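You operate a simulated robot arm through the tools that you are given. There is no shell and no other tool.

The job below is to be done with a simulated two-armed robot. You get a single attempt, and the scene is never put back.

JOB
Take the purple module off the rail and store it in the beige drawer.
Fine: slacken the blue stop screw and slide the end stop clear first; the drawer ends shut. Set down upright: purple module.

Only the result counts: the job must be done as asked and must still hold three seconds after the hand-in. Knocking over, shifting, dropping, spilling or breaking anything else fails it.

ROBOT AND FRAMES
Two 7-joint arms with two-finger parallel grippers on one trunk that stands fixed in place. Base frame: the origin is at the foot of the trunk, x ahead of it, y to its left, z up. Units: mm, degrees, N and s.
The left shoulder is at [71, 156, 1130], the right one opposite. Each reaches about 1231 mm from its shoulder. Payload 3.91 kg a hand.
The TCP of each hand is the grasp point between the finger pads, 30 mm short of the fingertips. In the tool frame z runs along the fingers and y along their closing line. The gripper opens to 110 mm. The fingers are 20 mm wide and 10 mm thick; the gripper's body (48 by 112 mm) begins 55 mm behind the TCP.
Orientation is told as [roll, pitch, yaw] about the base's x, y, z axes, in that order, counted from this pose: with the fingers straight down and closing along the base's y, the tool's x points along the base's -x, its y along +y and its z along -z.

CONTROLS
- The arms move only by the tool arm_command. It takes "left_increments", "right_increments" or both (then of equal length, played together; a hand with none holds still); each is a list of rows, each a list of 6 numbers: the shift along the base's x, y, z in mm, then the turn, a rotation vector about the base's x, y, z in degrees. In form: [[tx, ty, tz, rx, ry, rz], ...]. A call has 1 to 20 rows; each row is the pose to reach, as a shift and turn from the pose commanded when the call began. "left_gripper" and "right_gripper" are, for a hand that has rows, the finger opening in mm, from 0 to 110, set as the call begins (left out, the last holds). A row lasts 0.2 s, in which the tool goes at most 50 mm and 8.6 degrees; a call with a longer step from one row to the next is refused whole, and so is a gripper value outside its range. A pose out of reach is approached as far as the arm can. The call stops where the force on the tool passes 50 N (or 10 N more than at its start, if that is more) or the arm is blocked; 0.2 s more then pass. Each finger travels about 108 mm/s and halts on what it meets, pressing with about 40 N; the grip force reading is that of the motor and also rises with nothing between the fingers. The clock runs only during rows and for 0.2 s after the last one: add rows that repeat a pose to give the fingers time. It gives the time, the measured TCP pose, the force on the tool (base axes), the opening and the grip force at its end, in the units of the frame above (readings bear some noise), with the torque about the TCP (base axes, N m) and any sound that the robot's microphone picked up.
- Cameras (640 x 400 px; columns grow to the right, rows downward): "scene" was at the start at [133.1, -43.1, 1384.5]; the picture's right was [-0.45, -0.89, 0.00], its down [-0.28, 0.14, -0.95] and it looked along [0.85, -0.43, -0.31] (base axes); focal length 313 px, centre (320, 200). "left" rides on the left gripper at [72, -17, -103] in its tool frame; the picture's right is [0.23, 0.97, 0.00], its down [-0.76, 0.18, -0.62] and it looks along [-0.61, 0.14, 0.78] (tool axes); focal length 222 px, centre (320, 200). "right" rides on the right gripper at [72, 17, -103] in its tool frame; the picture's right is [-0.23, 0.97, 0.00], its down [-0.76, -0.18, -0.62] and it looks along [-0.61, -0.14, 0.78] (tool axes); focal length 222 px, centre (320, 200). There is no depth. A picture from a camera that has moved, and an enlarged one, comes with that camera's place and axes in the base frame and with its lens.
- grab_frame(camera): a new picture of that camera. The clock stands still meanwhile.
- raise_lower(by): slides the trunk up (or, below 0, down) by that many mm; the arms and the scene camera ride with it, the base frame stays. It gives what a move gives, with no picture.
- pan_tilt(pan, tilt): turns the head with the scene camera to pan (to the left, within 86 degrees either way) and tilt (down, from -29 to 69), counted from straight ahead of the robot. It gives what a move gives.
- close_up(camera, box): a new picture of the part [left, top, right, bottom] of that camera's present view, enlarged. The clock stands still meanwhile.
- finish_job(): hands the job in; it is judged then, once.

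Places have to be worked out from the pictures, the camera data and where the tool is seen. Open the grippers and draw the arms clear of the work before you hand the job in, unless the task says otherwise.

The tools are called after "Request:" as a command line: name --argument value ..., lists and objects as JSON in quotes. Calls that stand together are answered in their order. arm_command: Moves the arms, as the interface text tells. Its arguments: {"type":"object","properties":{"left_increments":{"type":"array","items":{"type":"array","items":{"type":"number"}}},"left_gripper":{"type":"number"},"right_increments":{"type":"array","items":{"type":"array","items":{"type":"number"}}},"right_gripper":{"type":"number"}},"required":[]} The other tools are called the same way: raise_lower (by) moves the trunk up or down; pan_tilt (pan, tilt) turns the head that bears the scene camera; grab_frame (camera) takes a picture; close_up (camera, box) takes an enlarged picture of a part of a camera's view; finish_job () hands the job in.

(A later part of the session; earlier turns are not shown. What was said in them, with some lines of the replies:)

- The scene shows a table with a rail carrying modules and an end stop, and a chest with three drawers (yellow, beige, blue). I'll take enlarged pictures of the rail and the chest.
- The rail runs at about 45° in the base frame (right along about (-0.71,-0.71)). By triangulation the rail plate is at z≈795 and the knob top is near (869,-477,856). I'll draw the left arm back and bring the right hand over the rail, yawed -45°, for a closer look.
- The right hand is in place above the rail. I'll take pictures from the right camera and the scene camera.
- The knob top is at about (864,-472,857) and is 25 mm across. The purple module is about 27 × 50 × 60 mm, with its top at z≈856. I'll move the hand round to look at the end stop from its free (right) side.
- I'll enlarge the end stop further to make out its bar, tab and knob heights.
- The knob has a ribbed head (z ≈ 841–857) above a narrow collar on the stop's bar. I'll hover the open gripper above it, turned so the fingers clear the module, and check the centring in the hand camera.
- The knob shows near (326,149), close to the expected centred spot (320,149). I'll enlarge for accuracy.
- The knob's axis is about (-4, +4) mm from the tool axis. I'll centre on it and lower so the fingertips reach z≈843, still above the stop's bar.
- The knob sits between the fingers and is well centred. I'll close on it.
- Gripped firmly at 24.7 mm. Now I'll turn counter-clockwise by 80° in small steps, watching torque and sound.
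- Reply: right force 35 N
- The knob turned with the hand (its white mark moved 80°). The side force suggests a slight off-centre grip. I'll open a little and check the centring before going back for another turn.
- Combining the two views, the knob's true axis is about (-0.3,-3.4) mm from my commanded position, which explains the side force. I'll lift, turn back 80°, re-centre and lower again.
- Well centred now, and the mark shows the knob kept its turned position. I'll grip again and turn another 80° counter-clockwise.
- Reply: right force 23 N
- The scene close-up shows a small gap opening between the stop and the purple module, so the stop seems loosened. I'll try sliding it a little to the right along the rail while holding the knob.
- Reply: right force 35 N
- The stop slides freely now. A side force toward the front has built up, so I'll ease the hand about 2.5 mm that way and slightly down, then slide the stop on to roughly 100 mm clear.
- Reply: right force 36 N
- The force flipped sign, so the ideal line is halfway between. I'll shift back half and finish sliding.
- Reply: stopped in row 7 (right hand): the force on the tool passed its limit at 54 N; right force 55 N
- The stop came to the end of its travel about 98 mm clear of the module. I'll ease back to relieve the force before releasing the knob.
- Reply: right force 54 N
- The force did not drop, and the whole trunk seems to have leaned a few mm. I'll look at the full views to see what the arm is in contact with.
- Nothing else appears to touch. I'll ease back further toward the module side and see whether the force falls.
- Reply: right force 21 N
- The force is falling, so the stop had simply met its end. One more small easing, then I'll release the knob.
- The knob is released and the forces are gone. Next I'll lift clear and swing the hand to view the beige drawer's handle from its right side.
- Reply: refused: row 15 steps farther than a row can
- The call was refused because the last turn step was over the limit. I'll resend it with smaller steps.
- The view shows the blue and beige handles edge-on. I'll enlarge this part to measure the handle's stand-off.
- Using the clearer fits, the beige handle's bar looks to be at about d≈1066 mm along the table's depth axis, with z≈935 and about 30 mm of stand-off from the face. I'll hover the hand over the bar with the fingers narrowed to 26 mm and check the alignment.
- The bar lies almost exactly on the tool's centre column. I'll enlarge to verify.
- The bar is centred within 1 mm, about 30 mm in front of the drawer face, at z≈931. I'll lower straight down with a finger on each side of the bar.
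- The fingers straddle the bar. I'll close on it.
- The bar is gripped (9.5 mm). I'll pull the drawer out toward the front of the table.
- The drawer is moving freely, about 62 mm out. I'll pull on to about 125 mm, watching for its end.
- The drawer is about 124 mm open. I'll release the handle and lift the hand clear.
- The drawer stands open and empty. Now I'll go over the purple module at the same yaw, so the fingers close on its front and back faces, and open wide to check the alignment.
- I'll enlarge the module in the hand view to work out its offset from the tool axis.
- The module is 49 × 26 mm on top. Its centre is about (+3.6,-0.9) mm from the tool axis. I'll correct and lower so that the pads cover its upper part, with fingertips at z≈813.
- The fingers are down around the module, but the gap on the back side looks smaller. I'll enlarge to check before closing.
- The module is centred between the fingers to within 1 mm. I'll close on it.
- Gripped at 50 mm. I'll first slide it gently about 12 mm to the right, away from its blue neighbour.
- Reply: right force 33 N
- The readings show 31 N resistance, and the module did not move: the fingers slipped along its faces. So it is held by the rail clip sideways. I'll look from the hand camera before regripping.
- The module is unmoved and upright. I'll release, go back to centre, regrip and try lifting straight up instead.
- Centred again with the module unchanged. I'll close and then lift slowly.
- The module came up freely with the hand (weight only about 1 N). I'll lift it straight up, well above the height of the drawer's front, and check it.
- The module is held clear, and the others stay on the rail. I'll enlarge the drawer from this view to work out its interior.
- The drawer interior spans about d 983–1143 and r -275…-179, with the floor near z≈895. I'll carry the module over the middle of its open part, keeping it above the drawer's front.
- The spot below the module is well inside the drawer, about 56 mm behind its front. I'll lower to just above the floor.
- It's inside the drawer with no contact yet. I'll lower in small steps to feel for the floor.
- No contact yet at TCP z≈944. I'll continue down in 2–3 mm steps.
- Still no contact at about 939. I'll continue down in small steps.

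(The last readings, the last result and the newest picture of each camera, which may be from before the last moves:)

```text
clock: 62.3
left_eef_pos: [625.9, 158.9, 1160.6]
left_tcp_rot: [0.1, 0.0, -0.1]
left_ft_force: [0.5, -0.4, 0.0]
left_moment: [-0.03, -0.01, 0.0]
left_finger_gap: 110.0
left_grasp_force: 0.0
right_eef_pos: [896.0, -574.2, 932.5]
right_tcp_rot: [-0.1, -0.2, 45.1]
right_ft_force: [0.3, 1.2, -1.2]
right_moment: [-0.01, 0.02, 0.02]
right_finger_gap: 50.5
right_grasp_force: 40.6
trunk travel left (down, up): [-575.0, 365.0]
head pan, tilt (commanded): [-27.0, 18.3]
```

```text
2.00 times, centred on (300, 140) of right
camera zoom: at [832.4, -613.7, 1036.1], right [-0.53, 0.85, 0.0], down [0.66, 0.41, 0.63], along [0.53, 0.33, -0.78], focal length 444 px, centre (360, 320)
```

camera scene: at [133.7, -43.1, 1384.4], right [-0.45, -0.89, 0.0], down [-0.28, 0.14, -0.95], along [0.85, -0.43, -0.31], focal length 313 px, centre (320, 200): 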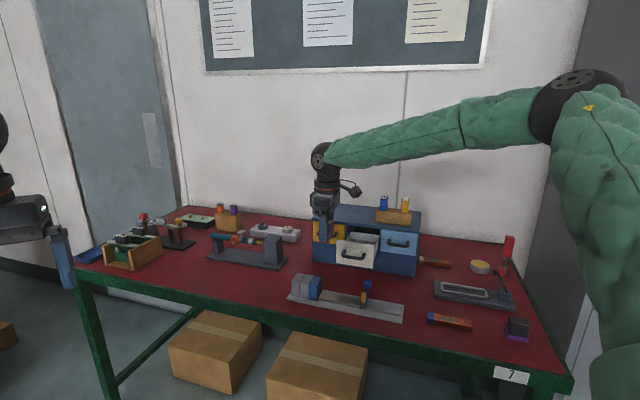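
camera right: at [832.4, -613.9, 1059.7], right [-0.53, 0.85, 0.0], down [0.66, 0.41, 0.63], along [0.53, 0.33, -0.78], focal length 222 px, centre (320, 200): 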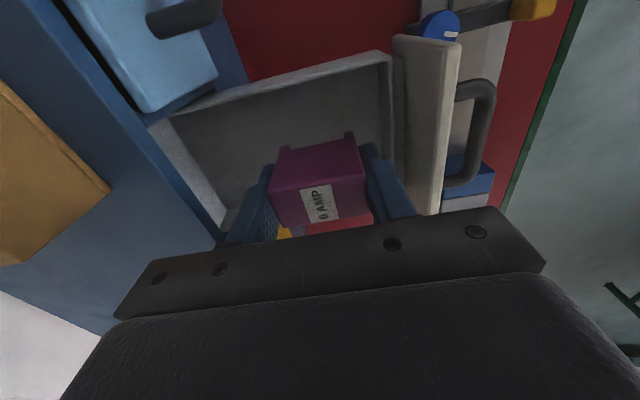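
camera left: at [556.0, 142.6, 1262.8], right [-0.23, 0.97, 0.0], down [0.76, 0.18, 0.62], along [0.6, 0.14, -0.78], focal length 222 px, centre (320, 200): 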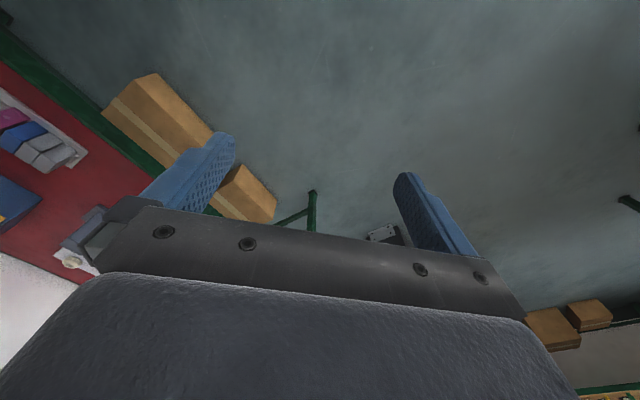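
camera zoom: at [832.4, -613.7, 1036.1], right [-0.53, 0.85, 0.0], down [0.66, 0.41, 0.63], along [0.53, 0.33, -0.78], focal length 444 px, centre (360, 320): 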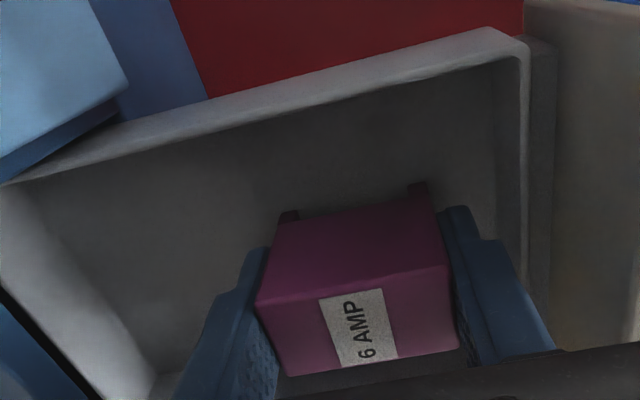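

The dark contact shadow at the module's feet shows the floor is only a few mm away. I'll continue down gently.

Request:
arm_command --right_increments '[[0, 0, -1, 0, 0, 0], [0, 0, -2, 0, 0, 0], [0, 0, -2, 0, 0, 0]]'

Request:
arm_command --right_increments '[[0, 0, -1, 0, 0, 0], [0, 0, -2, 0, 0, 0], [0, 0, -2, 0, 0, 0]]'

```text
clock: 63.1
left_eef_pos: [626.2, 157.0, 1160.0]
left_tcp_rot: [0.0, -0.1, -0.2]
left_ft_force: [0.1, -0.2, 0.3]
left_moment: [-0.01, 0.0, -0.01]
left_finger_gap: 110.4
left_grasp_force: 0.1
right_eef_pos: [895.6, -574.9, 931.3]
right_tcp_rot: [-0.1, -0.2, 45.1]
right_ft_force: [0.0, -0.4, -1.0]
right_moment: [-0.02, 0.01, 0.0]
right_finger_gap: 50.3
right_grasp_force: 40.3
trunk travel left (down, up): [-575.0, 365.0]
head pan, tilt (commanded): [-27.0, 18.3]
```

```text
clock: 63.9
left_eef_pos: [626.1, 156.4, 1162.3]
left_tcp_rot: [0.0, 0.1, -0.1]
left_ft_force: [-0.1, -0.4, 0.5]
left_moment: [-0.03, -0.01, -0.01]
left_finger_gap: 109.9
left_grasp_force: 0.0
right_eef_pos: [895.7, -573.7, 929.0]
right_tcp_rot: [-0.1, -0.1, 45.0]
right_ft_force: [0.0, -1.0, 1.4]
right_moment: [0.02, 0.08, 0.05]
right_finger_gap: 50.0
right_grasp_force: 40.0
trunk travel left (down, up): [-575.0, 365.0]
head pan, tilt (commanded): [-27.0, 18.3]
```

The vertical force has just turned positive (+1.4 N), possibly first contact. One more 1 mm step to confirm.

Request:
arm_command --right_increments '[[0, 0, -1, 0, 0, 0], [0, 0, -1, 0, 0, 0]]'

```text
clock: 64.5
left_eef_pos: [624.1, 157.5, 1162.0]
left_tcp_rot: [0.0, 0.0, -0.1]
left_ft_force: [-0.6, 0.8, 0.1]
left_moment: [-0.02, -0.01, 0.01]
left_finger_gap: 110.1
left_grasp_force: 0.1
right_eef_pos: [895.3, -573.6, 930.2]
right_tcp_rot: [-0.1, -0.2, 45.1]
right_ft_force: [-0.1, -0.1, 8.1]
right_moment: [0.01, 0.19, 0.01]
right_finger_gap: 49.9
right_grasp_force: 39.5
trunk travel left (down, up): [-575.0, 365.0]
head pan, tilt (commanded): [-27.0, 18.3]
```

Contact is confirmed (8 N), so the module stands on the drawer floor. I'll open the fingers.

Request:
arm_command --right_increments '[[0, 0, 0.5, 0, 0, 0], [0, 0, 0.5, 0, 0, 0], [0, 0, 0.5, 0, 0, 0]]' --right_gripper 62

Request:
close_up --camera "right" --box '[140, 40, 460, 240]'

```text
clock: 65.3
left_eef_pos: [625.7, 157.5, 1160.7]
left_tcp_rot: [0.0, 0.0, -0.1]
left_ft_force: [-0.4, -0.6, -0.3]
left_moment: [0.02, -0.02, -0.01]
left_finger_gap: 110.0
left_grasp_force: 0.0
right_eef_pos: [895.7, -572.6, 927.7]
right_tcp_rot: [-0.2, -0.1, 45.1]
right_ft_force: [-0.8, -0.6, 0.8]
right_moment: [0.02, -0.04, -0.02]
right_finger_gap: 62.0
right_grasp_force: 0.0
trunk travel left (down, up): [-575.0, 365.0]
head pan, tilt (commanded): [-27.0, 18.3]
```

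```text
2.00 times, centred on (300, 140) of right
camera zoom: at [832.6, -613.6, 1031.7], right [-0.53, 0.85, 0.0], down [0.66, 0.41, 0.63], along [0.53, 0.33, -0.78], focal length 444 px, centre (360, 320)
```

zoom: 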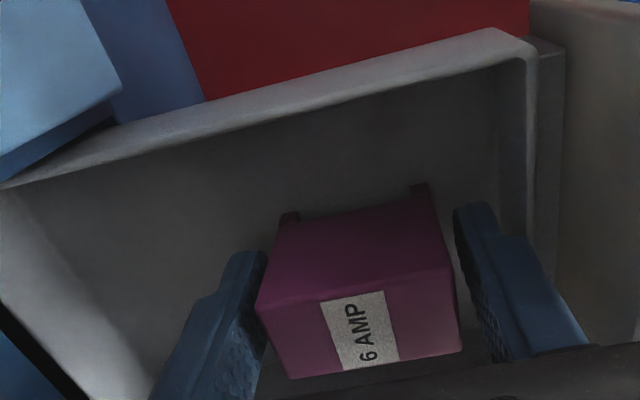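

The module stands upright and free of both fingers. I'll lift straight up and out.

Request:
arm_command --right_increments '[[0, 0, 8, 0, 0, 0], [0, 0, 18, 0, 0, 0], [0, 0, 30, 0, 0, 0], [0, 0, 45, 0, 0, 0], [0, 0, 65, 0, 0, 0], [0, 0, 90, 0, 0, 0], [0, 0, 115, 0, 0, 0], [0, 0, 130, 0, 0, 0], [0, 0, 130, 0, 0, 0]]'

Request:
grab_frame --camera "right"

Request:
close_up --camera "scene" --box '[300, 195, 428, 275]'

```text
clock: 67.3
left_eef_pos: [626.2, 156.2, 1162.0]
left_tcp_rot: [0.0, 0.1, -0.1]
left_ft_force: [0.1, 0.7, 0.2]
left_moment: [0.01, -0.01, -0.04]
left_finger_gap: 109.9
left_grasp_force: 0.0
right_eef_pos: [896.8, -573.8, 1058.8]
right_tcp_rot: [-0.1, -0.2, 45.0]
right_ft_force: [0.4, 0.6, 0.4]
right_moment: [0.02, -0.05, 0.02]
right_finger_gap: 61.9
right_grasp_force: 0.0
trunk travel left (down, up): [-575.0, 365.0]
head pan, tilt (commanded): [-27.0, 18.3]
```

```text
taken
camera right: at [833.5, -613.4, 1161.9], right [-0.53, 0.85, 0.0], down [0.66, 0.41, 0.63], along [0.53, 0.33, -0.78], focal length 222 px, centre (320, 200)
```

right: 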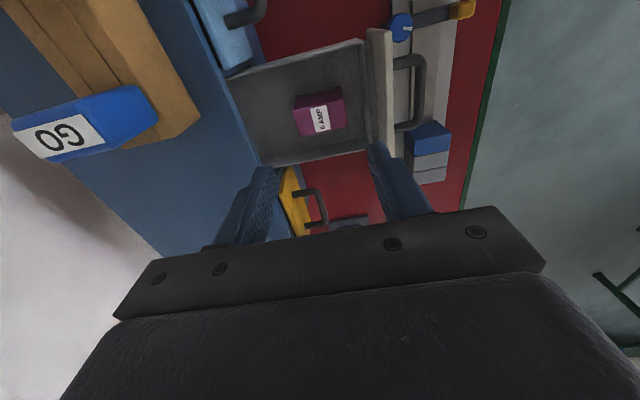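

```text
5.00 times, centred on (364, 235) of scene
camera zoom: at [133.5, -43.1, 1384.4], right [-0.45, -0.89, 0.0], down [-0.28, 0.14, -0.95], along [0.85, -0.43, -0.31], focal length 1566 px, centre (100, 25)
```

zoom: 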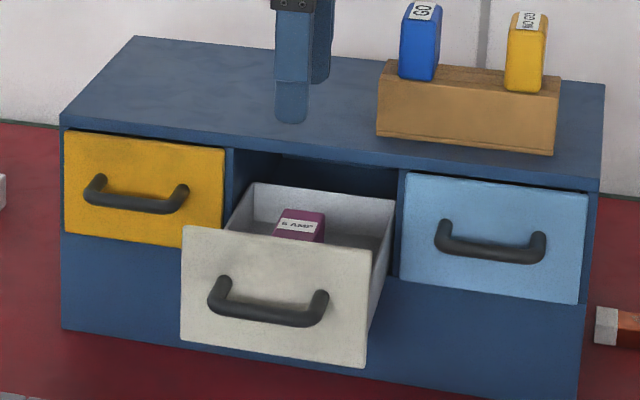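

The module is standing upright in the drawer. Next I'll go back over the handle to push the drawer shut, narrowing the fingers to 26 mm, and check the alignment first.

Request:
arm_command --right_increments '[[-15, 14, 0, 0, 0, 0], [-30, 28, 0, 0, 0, 0], [-45, 42, 0, 0, 0, 0], [-60, 55, 0, 0, 0, 0], [-72, 66.6, 0, 0, 0, 0], [-72, 66.6, -25, 0, 0, 0], [-72, 66.6, -48, 0, 0, 0], [-72, 66.6, -48, 0, 0, 0]]' --right_gripper 26

Request:
close_up --camera "right" --box '[256, 90, 384, 170]'

```text
clock: 69.1
left_eef_pos: [625.6, 156.2, 1161.1]
left_tcp_rot: [0.0, 0.0, -0.2]
left_ft_force: [-0.6, 0.1, 0.2]
left_moment: [-0.01, -0.02, -0.02]
left_finger_gap: 109.8
left_grasp_force: 0.1
right_eef_pos: [822.5, -507.3, 1012.3]
right_tcp_rot: [-0.1, -0.2, 45.1]
right_ft_force: [0.0, 0.6, 0.2]
right_moment: [0.0, 0.01, -0.03]
right_finger_gap: 26.3
right_grasp_force: 0.1
trunk travel left (down, up): [-575.0, 365.0]
head pan, tilt (commanded): [-27.0, 18.3]
```

```text
5.00 times, centred on (320, 130) of right
camera zoom: at [759.5, -547.7, 1114.4], right [-0.53, 0.85, 0.0], down [0.66, 0.41, 0.63], along [0.53, 0.33, -0.78], focal length 1111 px, centre (320, 550)
```

zoom: 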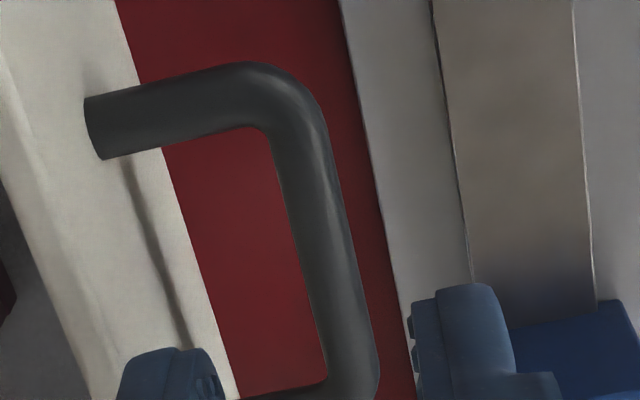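

The bar lines up just as it did before. I'll lower over it and grip.

Request:
arm_command --right_increments '[[0, 0, -12, 0, 0, 0], [0, 0, -24, 0, 0, 0], [0, 0, -36, 0, 0, 0], [0, 0, -46, 0, 0, 0], [0, 0, -55, 0, 0, 0], [0, 0, -64, 0, 0, 0], [0, 0, -64, 0, 0, 0]]'

Request:
arm_command --right_increments '[[0, 0, 0, 0, 0, 0], [0, 0, 0, 0, 0, 0], [0, 0, 0, 0, 0, 0]]' --right_gripper 2

```text
clock: 70.7
left_eef_pos: [625.1, 156.1, 1162.1]
left_tcp_rot: [-0.1, -0.1, -0.1]
left_ft_force: [0.1, 0.7, 0.0]
left_moment: [-0.03, 0.0, 0.01]
left_finger_gap: 110.4
left_grasp_force: 0.0
right_eef_pos: [823.3, -508.2, 946.4]
right_tcp_rot: [-0.1, -0.2, 45.1]
right_ft_force: [0.1, 0.7, 0.1]
right_moment: [-0.04, 0.0, 0.0]
right_finger_gap: 26.1
right_grasp_force: 0.0
trunk travel left (down, up): [-575.0, 365.0]
head pan, tilt (commanded): [-27.0, 18.3]
```

```text
clock: 71.5
left_eef_pos: [625.7, 157.1, 1161.4]
left_tcp_rot: [0.0, 0.0, -0.1]
left_ft_force: [-1.1, -0.2, 0.3]
left_moment: [0.02, 0.0, -0.02]
left_finger_gap: 110.1
left_grasp_force: 0.1
right_eef_pos: [822.9, -507.1, 947.7]
right_tcp_rot: [-0.1, -0.2, 45.1]
right_ft_force: [-0.1, -0.5, 0.1]
right_moment: [0.02, 0.01, 0.73]
right_finger_gap: 9.4
right_grasp_force: 45.1
trunk travel left (down, up): [-575.0, 365.0]
head pan, tilt (commanded): [-27.0, 18.3]
```

The handle is gripped. I'll push the drawer in slowly and smoothly so that the module isn't disturbed.

Request:
arm_command --right_increments '[[1, -1, 0, 0, 0, 0], [3, -3, 0, 0, 0, 0], [6, -6, 0, 0, 0, 0], [9, -9, 0, 0, 0, 0], [12, -12, 0, 0, 0, 0], [15, -15, 0, 0, 0, 0], [18, -18, 0, 0, 0, 0], [21, -21, 0, 0, 0, 0], [24, -24, 0, 0, 0, 0], [27, -27, 0, 0, 0, 0], [30, -30, 0, 0, 0, 0], [33, -33, 0, 0, 0, 0], [36, -36, 0, 0, 0, 0], [39, -39, 0, 0, 0, 0], [41, -41, 0, 0, 0, 0], [42, -42, 0, 0, 0, 0]]'

Request:
close_up --camera "scene" --box '[300, 195, 428, 275]'

Request:
grab_frame --camera "right"

```text
clock: 74.9
left_eef_pos: [624.1, 156.0, 1161.1]
left_tcp_rot: [0.1, 0.0, -0.1]
left_ft_force: [-0.9, 0.1, -0.1]
left_moment: [-0.02, -0.02, 0.0]
left_finger_gap: 109.9
left_grasp_force: 0.0
right_eef_pos: [866.0, -549.5, 946.0]
right_tcp_rot: [-0.1, -0.1, 45.1]
right_ft_force: [-7.2, -5.6, 2.2]
right_moment: [-0.43, 0.46, 0.75]
right_finger_gap: 9.5
right_grasp_force: 45.2
trunk travel left (down, up): [-575.0, 365.0]
head pan, tilt (commanded): [-27.0, 18.3]
```

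```text
5.00 times, centred on (364, 235) of scene
camera zoom: at [132.5, -43.4, 1384.5], right [-0.45, -0.89, 0.0], down [-0.28, 0.14, -0.95], along [0.85, -0.43, -0.31], focal length 1566 px, centre (100, 25)
```

zoom: 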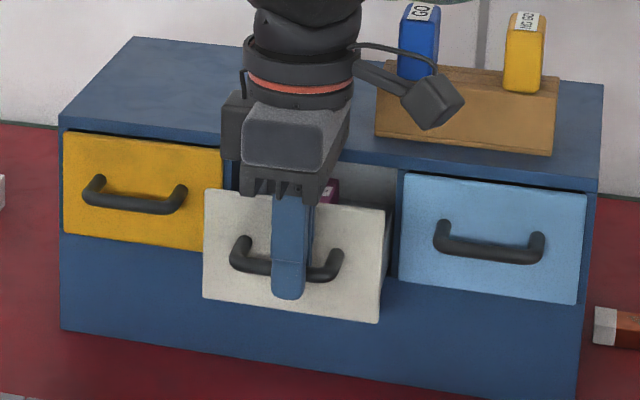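

```text
taken
camera right: at [802.2, -589.8, 1050.2], right [-0.53, 0.85, 0.0], down [0.66, 0.41, 0.63], along [0.53, 0.33, -0.78], focal length 222 px, centre (320, 200)
```

right: 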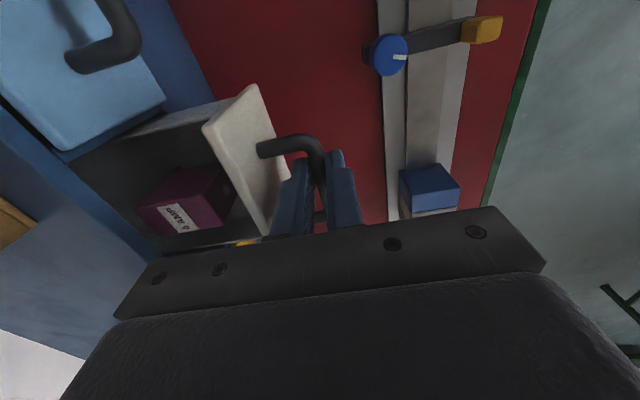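

The module is upright and already passing under the chest top without resistance. I'll push on to fully shut.

Request:
arm_command --right_increments '[[1, -1, 0, 0, 0, 0], [3, -3, 0, 0, 0, 0], [6, -6, 0, 0, 0, 0], [9, -9, 0, 0, 0, 0], [12, -12, 0, 0, 0, 0], [15, -15, 0, 0, 0, 0], [18, -18, 0, 0, 0, 0], [21, -21, 0, 0, 0, 0], [24, -24, 0, 0, 0, 0], [27, -27, 0, 0, 0, 0], [30, -30, 0, 0, 0, 0], [33, -33, 0, 0, 0, 0], [36, -36, 0, 0, 0, 0], [39, -39, 0, 0, 0, 0], [42, -42, 0, 0, 0, 0], [44, -44, 0, 0, 0, 0], [45.5, -45.5, 0, 0, 0, 0], [46.5, -46.5, 0, 0, 0, 0], [46.5, -46.5, 0, 0, 0, 0]]'

Request:
close_up --camera "scene" --box '[300, 195, 428, 275]'

Request:
grab_frame --camera "right"

```text
clock: 78.9
left_eef_pos: [624.6, 155.9, 1160.6]
left_tcp_rot: [0.0, 0.0, -0.1]
left_ft_force: [-0.4, -0.2, -0.7]
left_moment: [0.01, 0.0, 0.0]
left_finger_gap: 110.1
left_grasp_force: 0.1
right_eef_pos: [912.1, -595.0, 947.6]
right_tcp_rot: [0.1, -0.3, 45.0]
right_ft_force: [-15.4, -4.7, -1.7]
right_moment: [0.15, 0.07, 0.76]
right_finger_gap: 9.5
right_grasp_force: 45.1
trunk travel left (down, up): [-575.0, 365.0]
head pan, tilt (commanded): [-27.0, 18.3]
```

```text
5.00 times, centred on (364, 235) of scene
camera zoom: at [132.1, -43.5, 1384.5], right [-0.45, -0.89, 0.0], down [-0.28, 0.14, -0.95], along [0.85, -0.43, -0.31], focal length 1566 px, centre (100, 25)
```

zoom: 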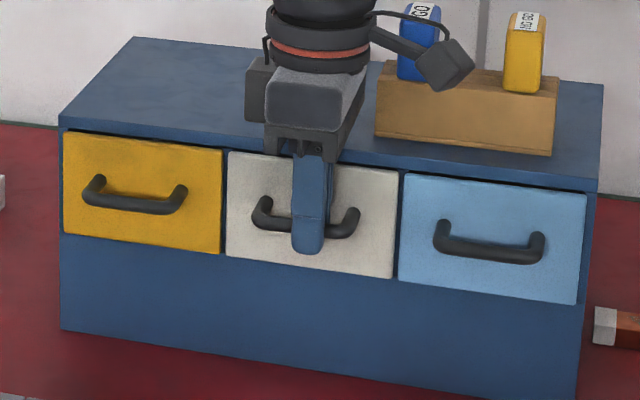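

```text
taken
camera right: at [848.3, -635.8, 1050.2], right [-0.53, 0.85, 0.0], down [0.66, 0.41, 0.63], along [0.53, 0.33, -0.78], focal length 222 px, centre (320, 200)
```

right: 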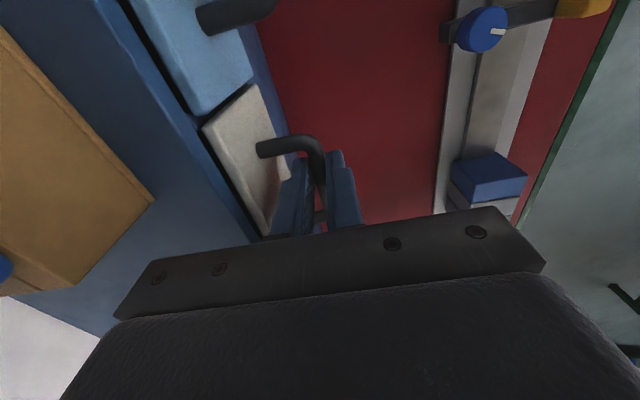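

The drawer face looks flush with its neighbours. I'll nudge 2 mm more to confirm it is against its end.

Request:
arm_command --right_increments '[[0.8, -0.8, 0, 0, 0, 0], [1.6, -1.6, 0, 0, 0, 0], [1.6, -1.6, 0, 0, 0, 0]]'

Request:
close_up --camera "scene" --box '[330, 215, 394, 255]'

```text
clock: 79.7
left_eef_pos: [622.8, 157.0, 1162.3]
left_tcp_rot: [0.0, 0.0, 0.0]
left_ft_force: [-0.1, 0.0, 0.0]
left_moment: [0.01, -0.01, 0.03]
left_finger_gap: 110.0
left_grasp_force: 0.1
right_eef_pos: [911.5, -596.8, 947.2]
right_tcp_rot: [-0.1, -0.2, 45.2]
right_ft_force: [-41.3, 13.6, -16.2]
right_moment: [0.42, 0.54, 0.73]
right_finger_gap: 9.3
right_grasp_force: 45.3
trunk travel left (down, up): [-575.0, 365.0]
head pan, tilt (commanded): [-27.0, 18.3]
```

```text
10.00 times, centred on (362, 235) of scene
camera zoom: at [130.9, -42.6, 1384.5], right [-0.45, -0.89, 0.0], down [-0.28, 0.14, -0.95], along [0.85, -0.43, -0.31], focal length 3131 px, centre (-100, -150)
```

zoom: 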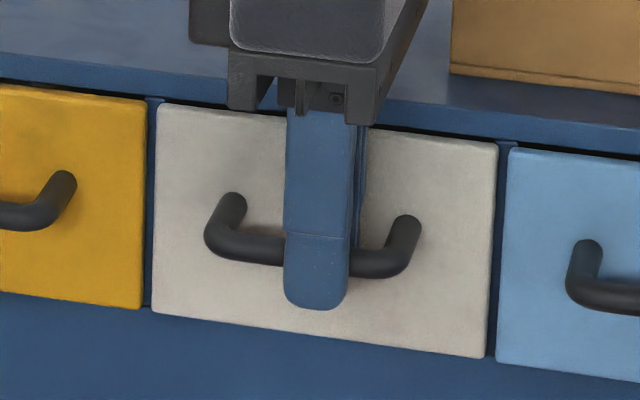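

The force rises against the end, so the drawer is fully shut. I'll relieve the push, then open the fingers.

Request:
arm_command --right_increments '[[-1, 1, 0.3, 0, 0, 0], [-1.9, 1.9, 0.5, 0, 0, 0], [-1.9, 1.9, 0.5, 0, 0, 0]]'

Request:
arm_command --right_increments '[[0, 0, 0, 0, 0, 0], [0, 0, 0, 0, 0, 0], [0, 0, 0, 0, 0, 0]]' --right_gripper 26

Request:
close_up --camera "right" --box '[240, 100, 400, 200]'

```text
clock: 80.5
left_eef_pos: [623.9, 155.5, 1161.3]
left_tcp_rot: [-0.1, 0.0, -0.2]
left_ft_force: [0.2, 0.1, 0.4]
left_moment: [-0.01, 0.01, -0.01]
left_finger_gap: 110.1
left_grasp_force: 0.0
right_eef_pos: [912.3, -594.9, 947.1]
right_tcp_rot: [-0.1, -0.3, 45.1]
right_ft_force: [-25.7, 5.9, -16.4]
right_moment: [-0.28, 0.7, 0.73]
right_finger_gap: 9.4
right_grasp_force: 44.7
trunk travel left (down, up): [-575.0, 365.0]
head pan, tilt (commanded): [-27.0, 18.3]
```

```text
clock: 81.3
left_eef_pos: [626.7, 157.2, 1160.8]
left_tcp_rot: [-0.1, 0.0, 0.0]
left_ft_force: [0.2, -0.4, -0.1]
left_moment: [-0.01, 0.01, -0.04]
left_finger_gap: 110.0
left_grasp_force: 0.0
right_eef_pos: [911.3, -595.2, 946.4]
right_tcp_rot: [-0.1, -0.2, 45.1]
right_ft_force: [0.2, -0.1, -0.6]
right_moment: [0.01, -0.01, -0.01]
right_finger_gap: 25.8
right_grasp_force: 0.1
trunk travel left (down, up): [-575.0, 365.0]
head pan, tilt (commanded): [-27.0, 18.3]
```

```text
4.00 times, centred on (320, 150) of right
camera zoom: at [849.2, -634.9, 1050.6], right [-0.53, 0.85, 0.0], down [0.66, 0.41, 0.63], along [0.53, 0.33, -0.78], focal length 888 px, centre (320, 400)
```

zoom: 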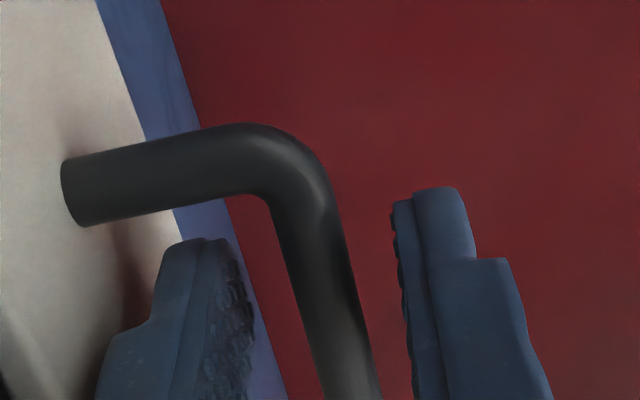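

The fingers are free of the bar. I'll lift straight up and draw the right arm back clear of the work.

Request:
arm_command --right_increments '[[0, 0, 12, 0, 0, 0], [0, 0, 26, 0, 0, 0], [0, 0, 45, 0, 0, 0], [0, 0, 70, 0, 0, 0], [0, 0, 100, 0, 0, 0], [0, 0, 135, 0, 0, 0], [-30, 10, 165, 0, 0, 0], [-65, 10, 190, 0, 0, 0], [-105, 10, 210, 0, 0, 0], [-145, 10, 225, 0, 0, 0], [-190, 5, 235, 0, 0, 0], [-235, 0, 240, 0, 0, 0], [-280, 0, 240, 0, 0, 0], [-325, 0, 240, 0, 0, 0], [-370, 0, 240, 0, 0, 0], [-400, 0, 240, 0, 0, 0], [-400, 0, 240, 0, 0, 0]]'

Request:
grab_frame --camera "scene"

Request:
close_up --camera "scene" --box '[280, 200, 440, 300]'

Request:
close_up --camera "scene" --box '[280, 250, 440, 350]'

```text
clock: 84.9
left_eef_pos: [625.1, 158.9, 1160.8]
left_tcp_rot: [-0.1, -0.1, 0.0]
left_ft_force: [-0.2, -0.3, 0.2]
left_moment: [-0.02, 0.03, 0.02]
left_finger_gap: 110.1
left_grasp_force: 0.0
right_eef_pos: [509.6, -591.4, 1186.9]
right_tcp_rot: [-0.2, -0.2, 45.3]
right_ft_force: [0.2, -0.5, 0.0]
right_moment: [-0.03, 0.01, 0.0]
right_finger_gap: 25.7
right_grasp_force: 0.0
trunk travel left (down, up): [-575.0, 365.0]
head pan, tilt (commanded): [-27.0, 18.3]
```

```text
taken
camera scene: at [132.5, -41.4, 1384.6], right [-0.45, -0.89, 0.0], down [-0.28, 0.14, -0.95], along [0.85, -0.43, -0.31], focal length 313 px, centre (320, 200)
```

scene: 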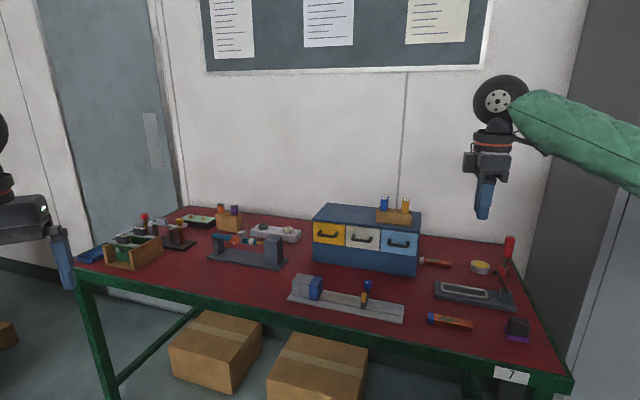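

```text
4.00 times, centred on (360, 250) of scene
camera zoom: at [132.5, -41.4, 1384.6], right [-0.45, -0.89, 0.0], down [-0.28, 0.14, -0.95], along [0.85, -0.43, -0.31], focal length 1252 px, centre (160, 0)
```

zoom: 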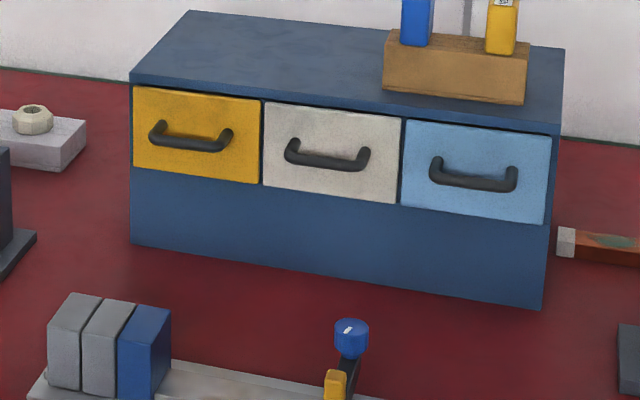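

```text
4.00 times, centred on (360, 300) of scene
camera zoom: at [132.5, -41.4, 1384.6], right [-0.45, -0.89, 0.0], down [-0.28, 0.14, -0.95], along [0.85, -0.43, -0.31], focal length 1252 px, centre (160, -200)
```

zoom: 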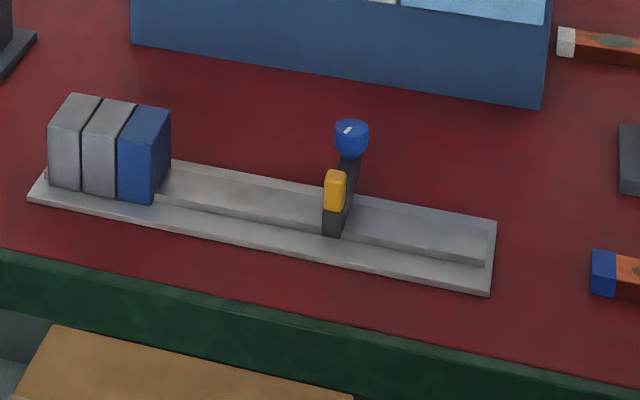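

The drawer is shut and flush. The other modules, the chest and the gauges are where they were, and the stop is clear at its slid position. I'll open the right gripper fully and then hand in.

Request:
arm_command --right_increments '[[0, 0, 0, 0, 0, 0], [0, 0, 0, 0, 0, 0], [0, 0, 0, 0, 0, 0], [0, 0, 0, 0, 0, 0]]' --right_gripper 110

Request:
close_up --camera "scene" --box '[320, 210, 400, 260]'

```text
clock: 85.9
left_eef_pos: [625.1, 156.6, 1162.8]
left_tcp_rot: [-0.1, 0.0, -0.2]
left_ft_force: [0.7, -0.3, -0.3]
left_moment: [0.02, -0.02, -0.02]
left_finger_gap: 110.0
left_grasp_force: 0.0
right_eef_pos: [510.6, -594.0, 1186.0]
right_tcp_rot: [-0.1, -0.2, 45.1]
right_ft_force: [-0.8, -0.6, -0.5]
right_moment: [0.02, 0.0, 0.03]
right_finger_gap: 110.0
right_grasp_force: 0.1
trunk travel left (down, up): [-575.0, 365.0]
head pan, tilt (commanded): [-27.0, 18.3]
```

```text
8.00 times, centred on (360, 235) of scene
camera zoom: at [133.0, -42.9, 1384.5], right [-0.45, -0.89, 0.0], down [-0.28, 0.14, -0.95], along [0.85, -0.43, -0.31], focal length 2505 px, centre (0, -80)
```

zoom: 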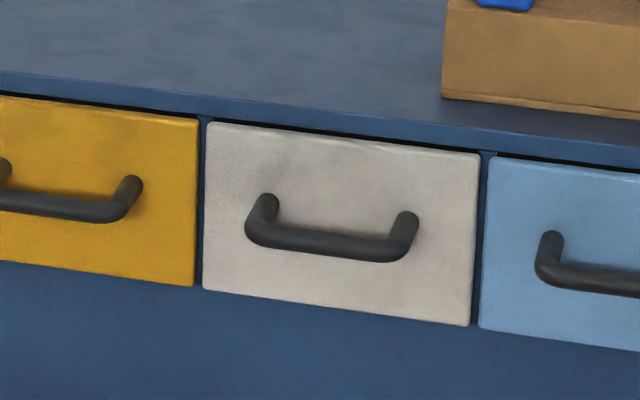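

The drawer face matches its original closed position exactly. Both grippers are open and both arms are clear of the work, so I'm handing in the job.

Request:
finish_job

```text
The job is handed in.
```

The purple module is in the beige drawer, standing upright, and the drawer is shut. I have handed the job in; no verdict came back with the hand-in.

- **End stop:** I turned the blue screw about 160° counter-clockwise, which freed the stop. I then slid it about 98 mm to the right, to the end of its travel, and it is still on the rail.
- **Module:** It would not slide along the rail, and the fingers slipped on it once when I tried (about 30 N). I regripped it and it lifted straight off. I set it down on the drawer floor in the middle of the open part.
- **Drawer:** I pushed it in by the handle until it met its end. In the last picture its face sits where it did at the start. I last saw the module upright when the drawer was half closed; the final stretch met no unusual resistance, but I could not see inside after that.
- **Everything else:** The other modules, the chest and the gauges on top look unmoved in the final pictures. Both grippers are open and both arms are clear of the work.
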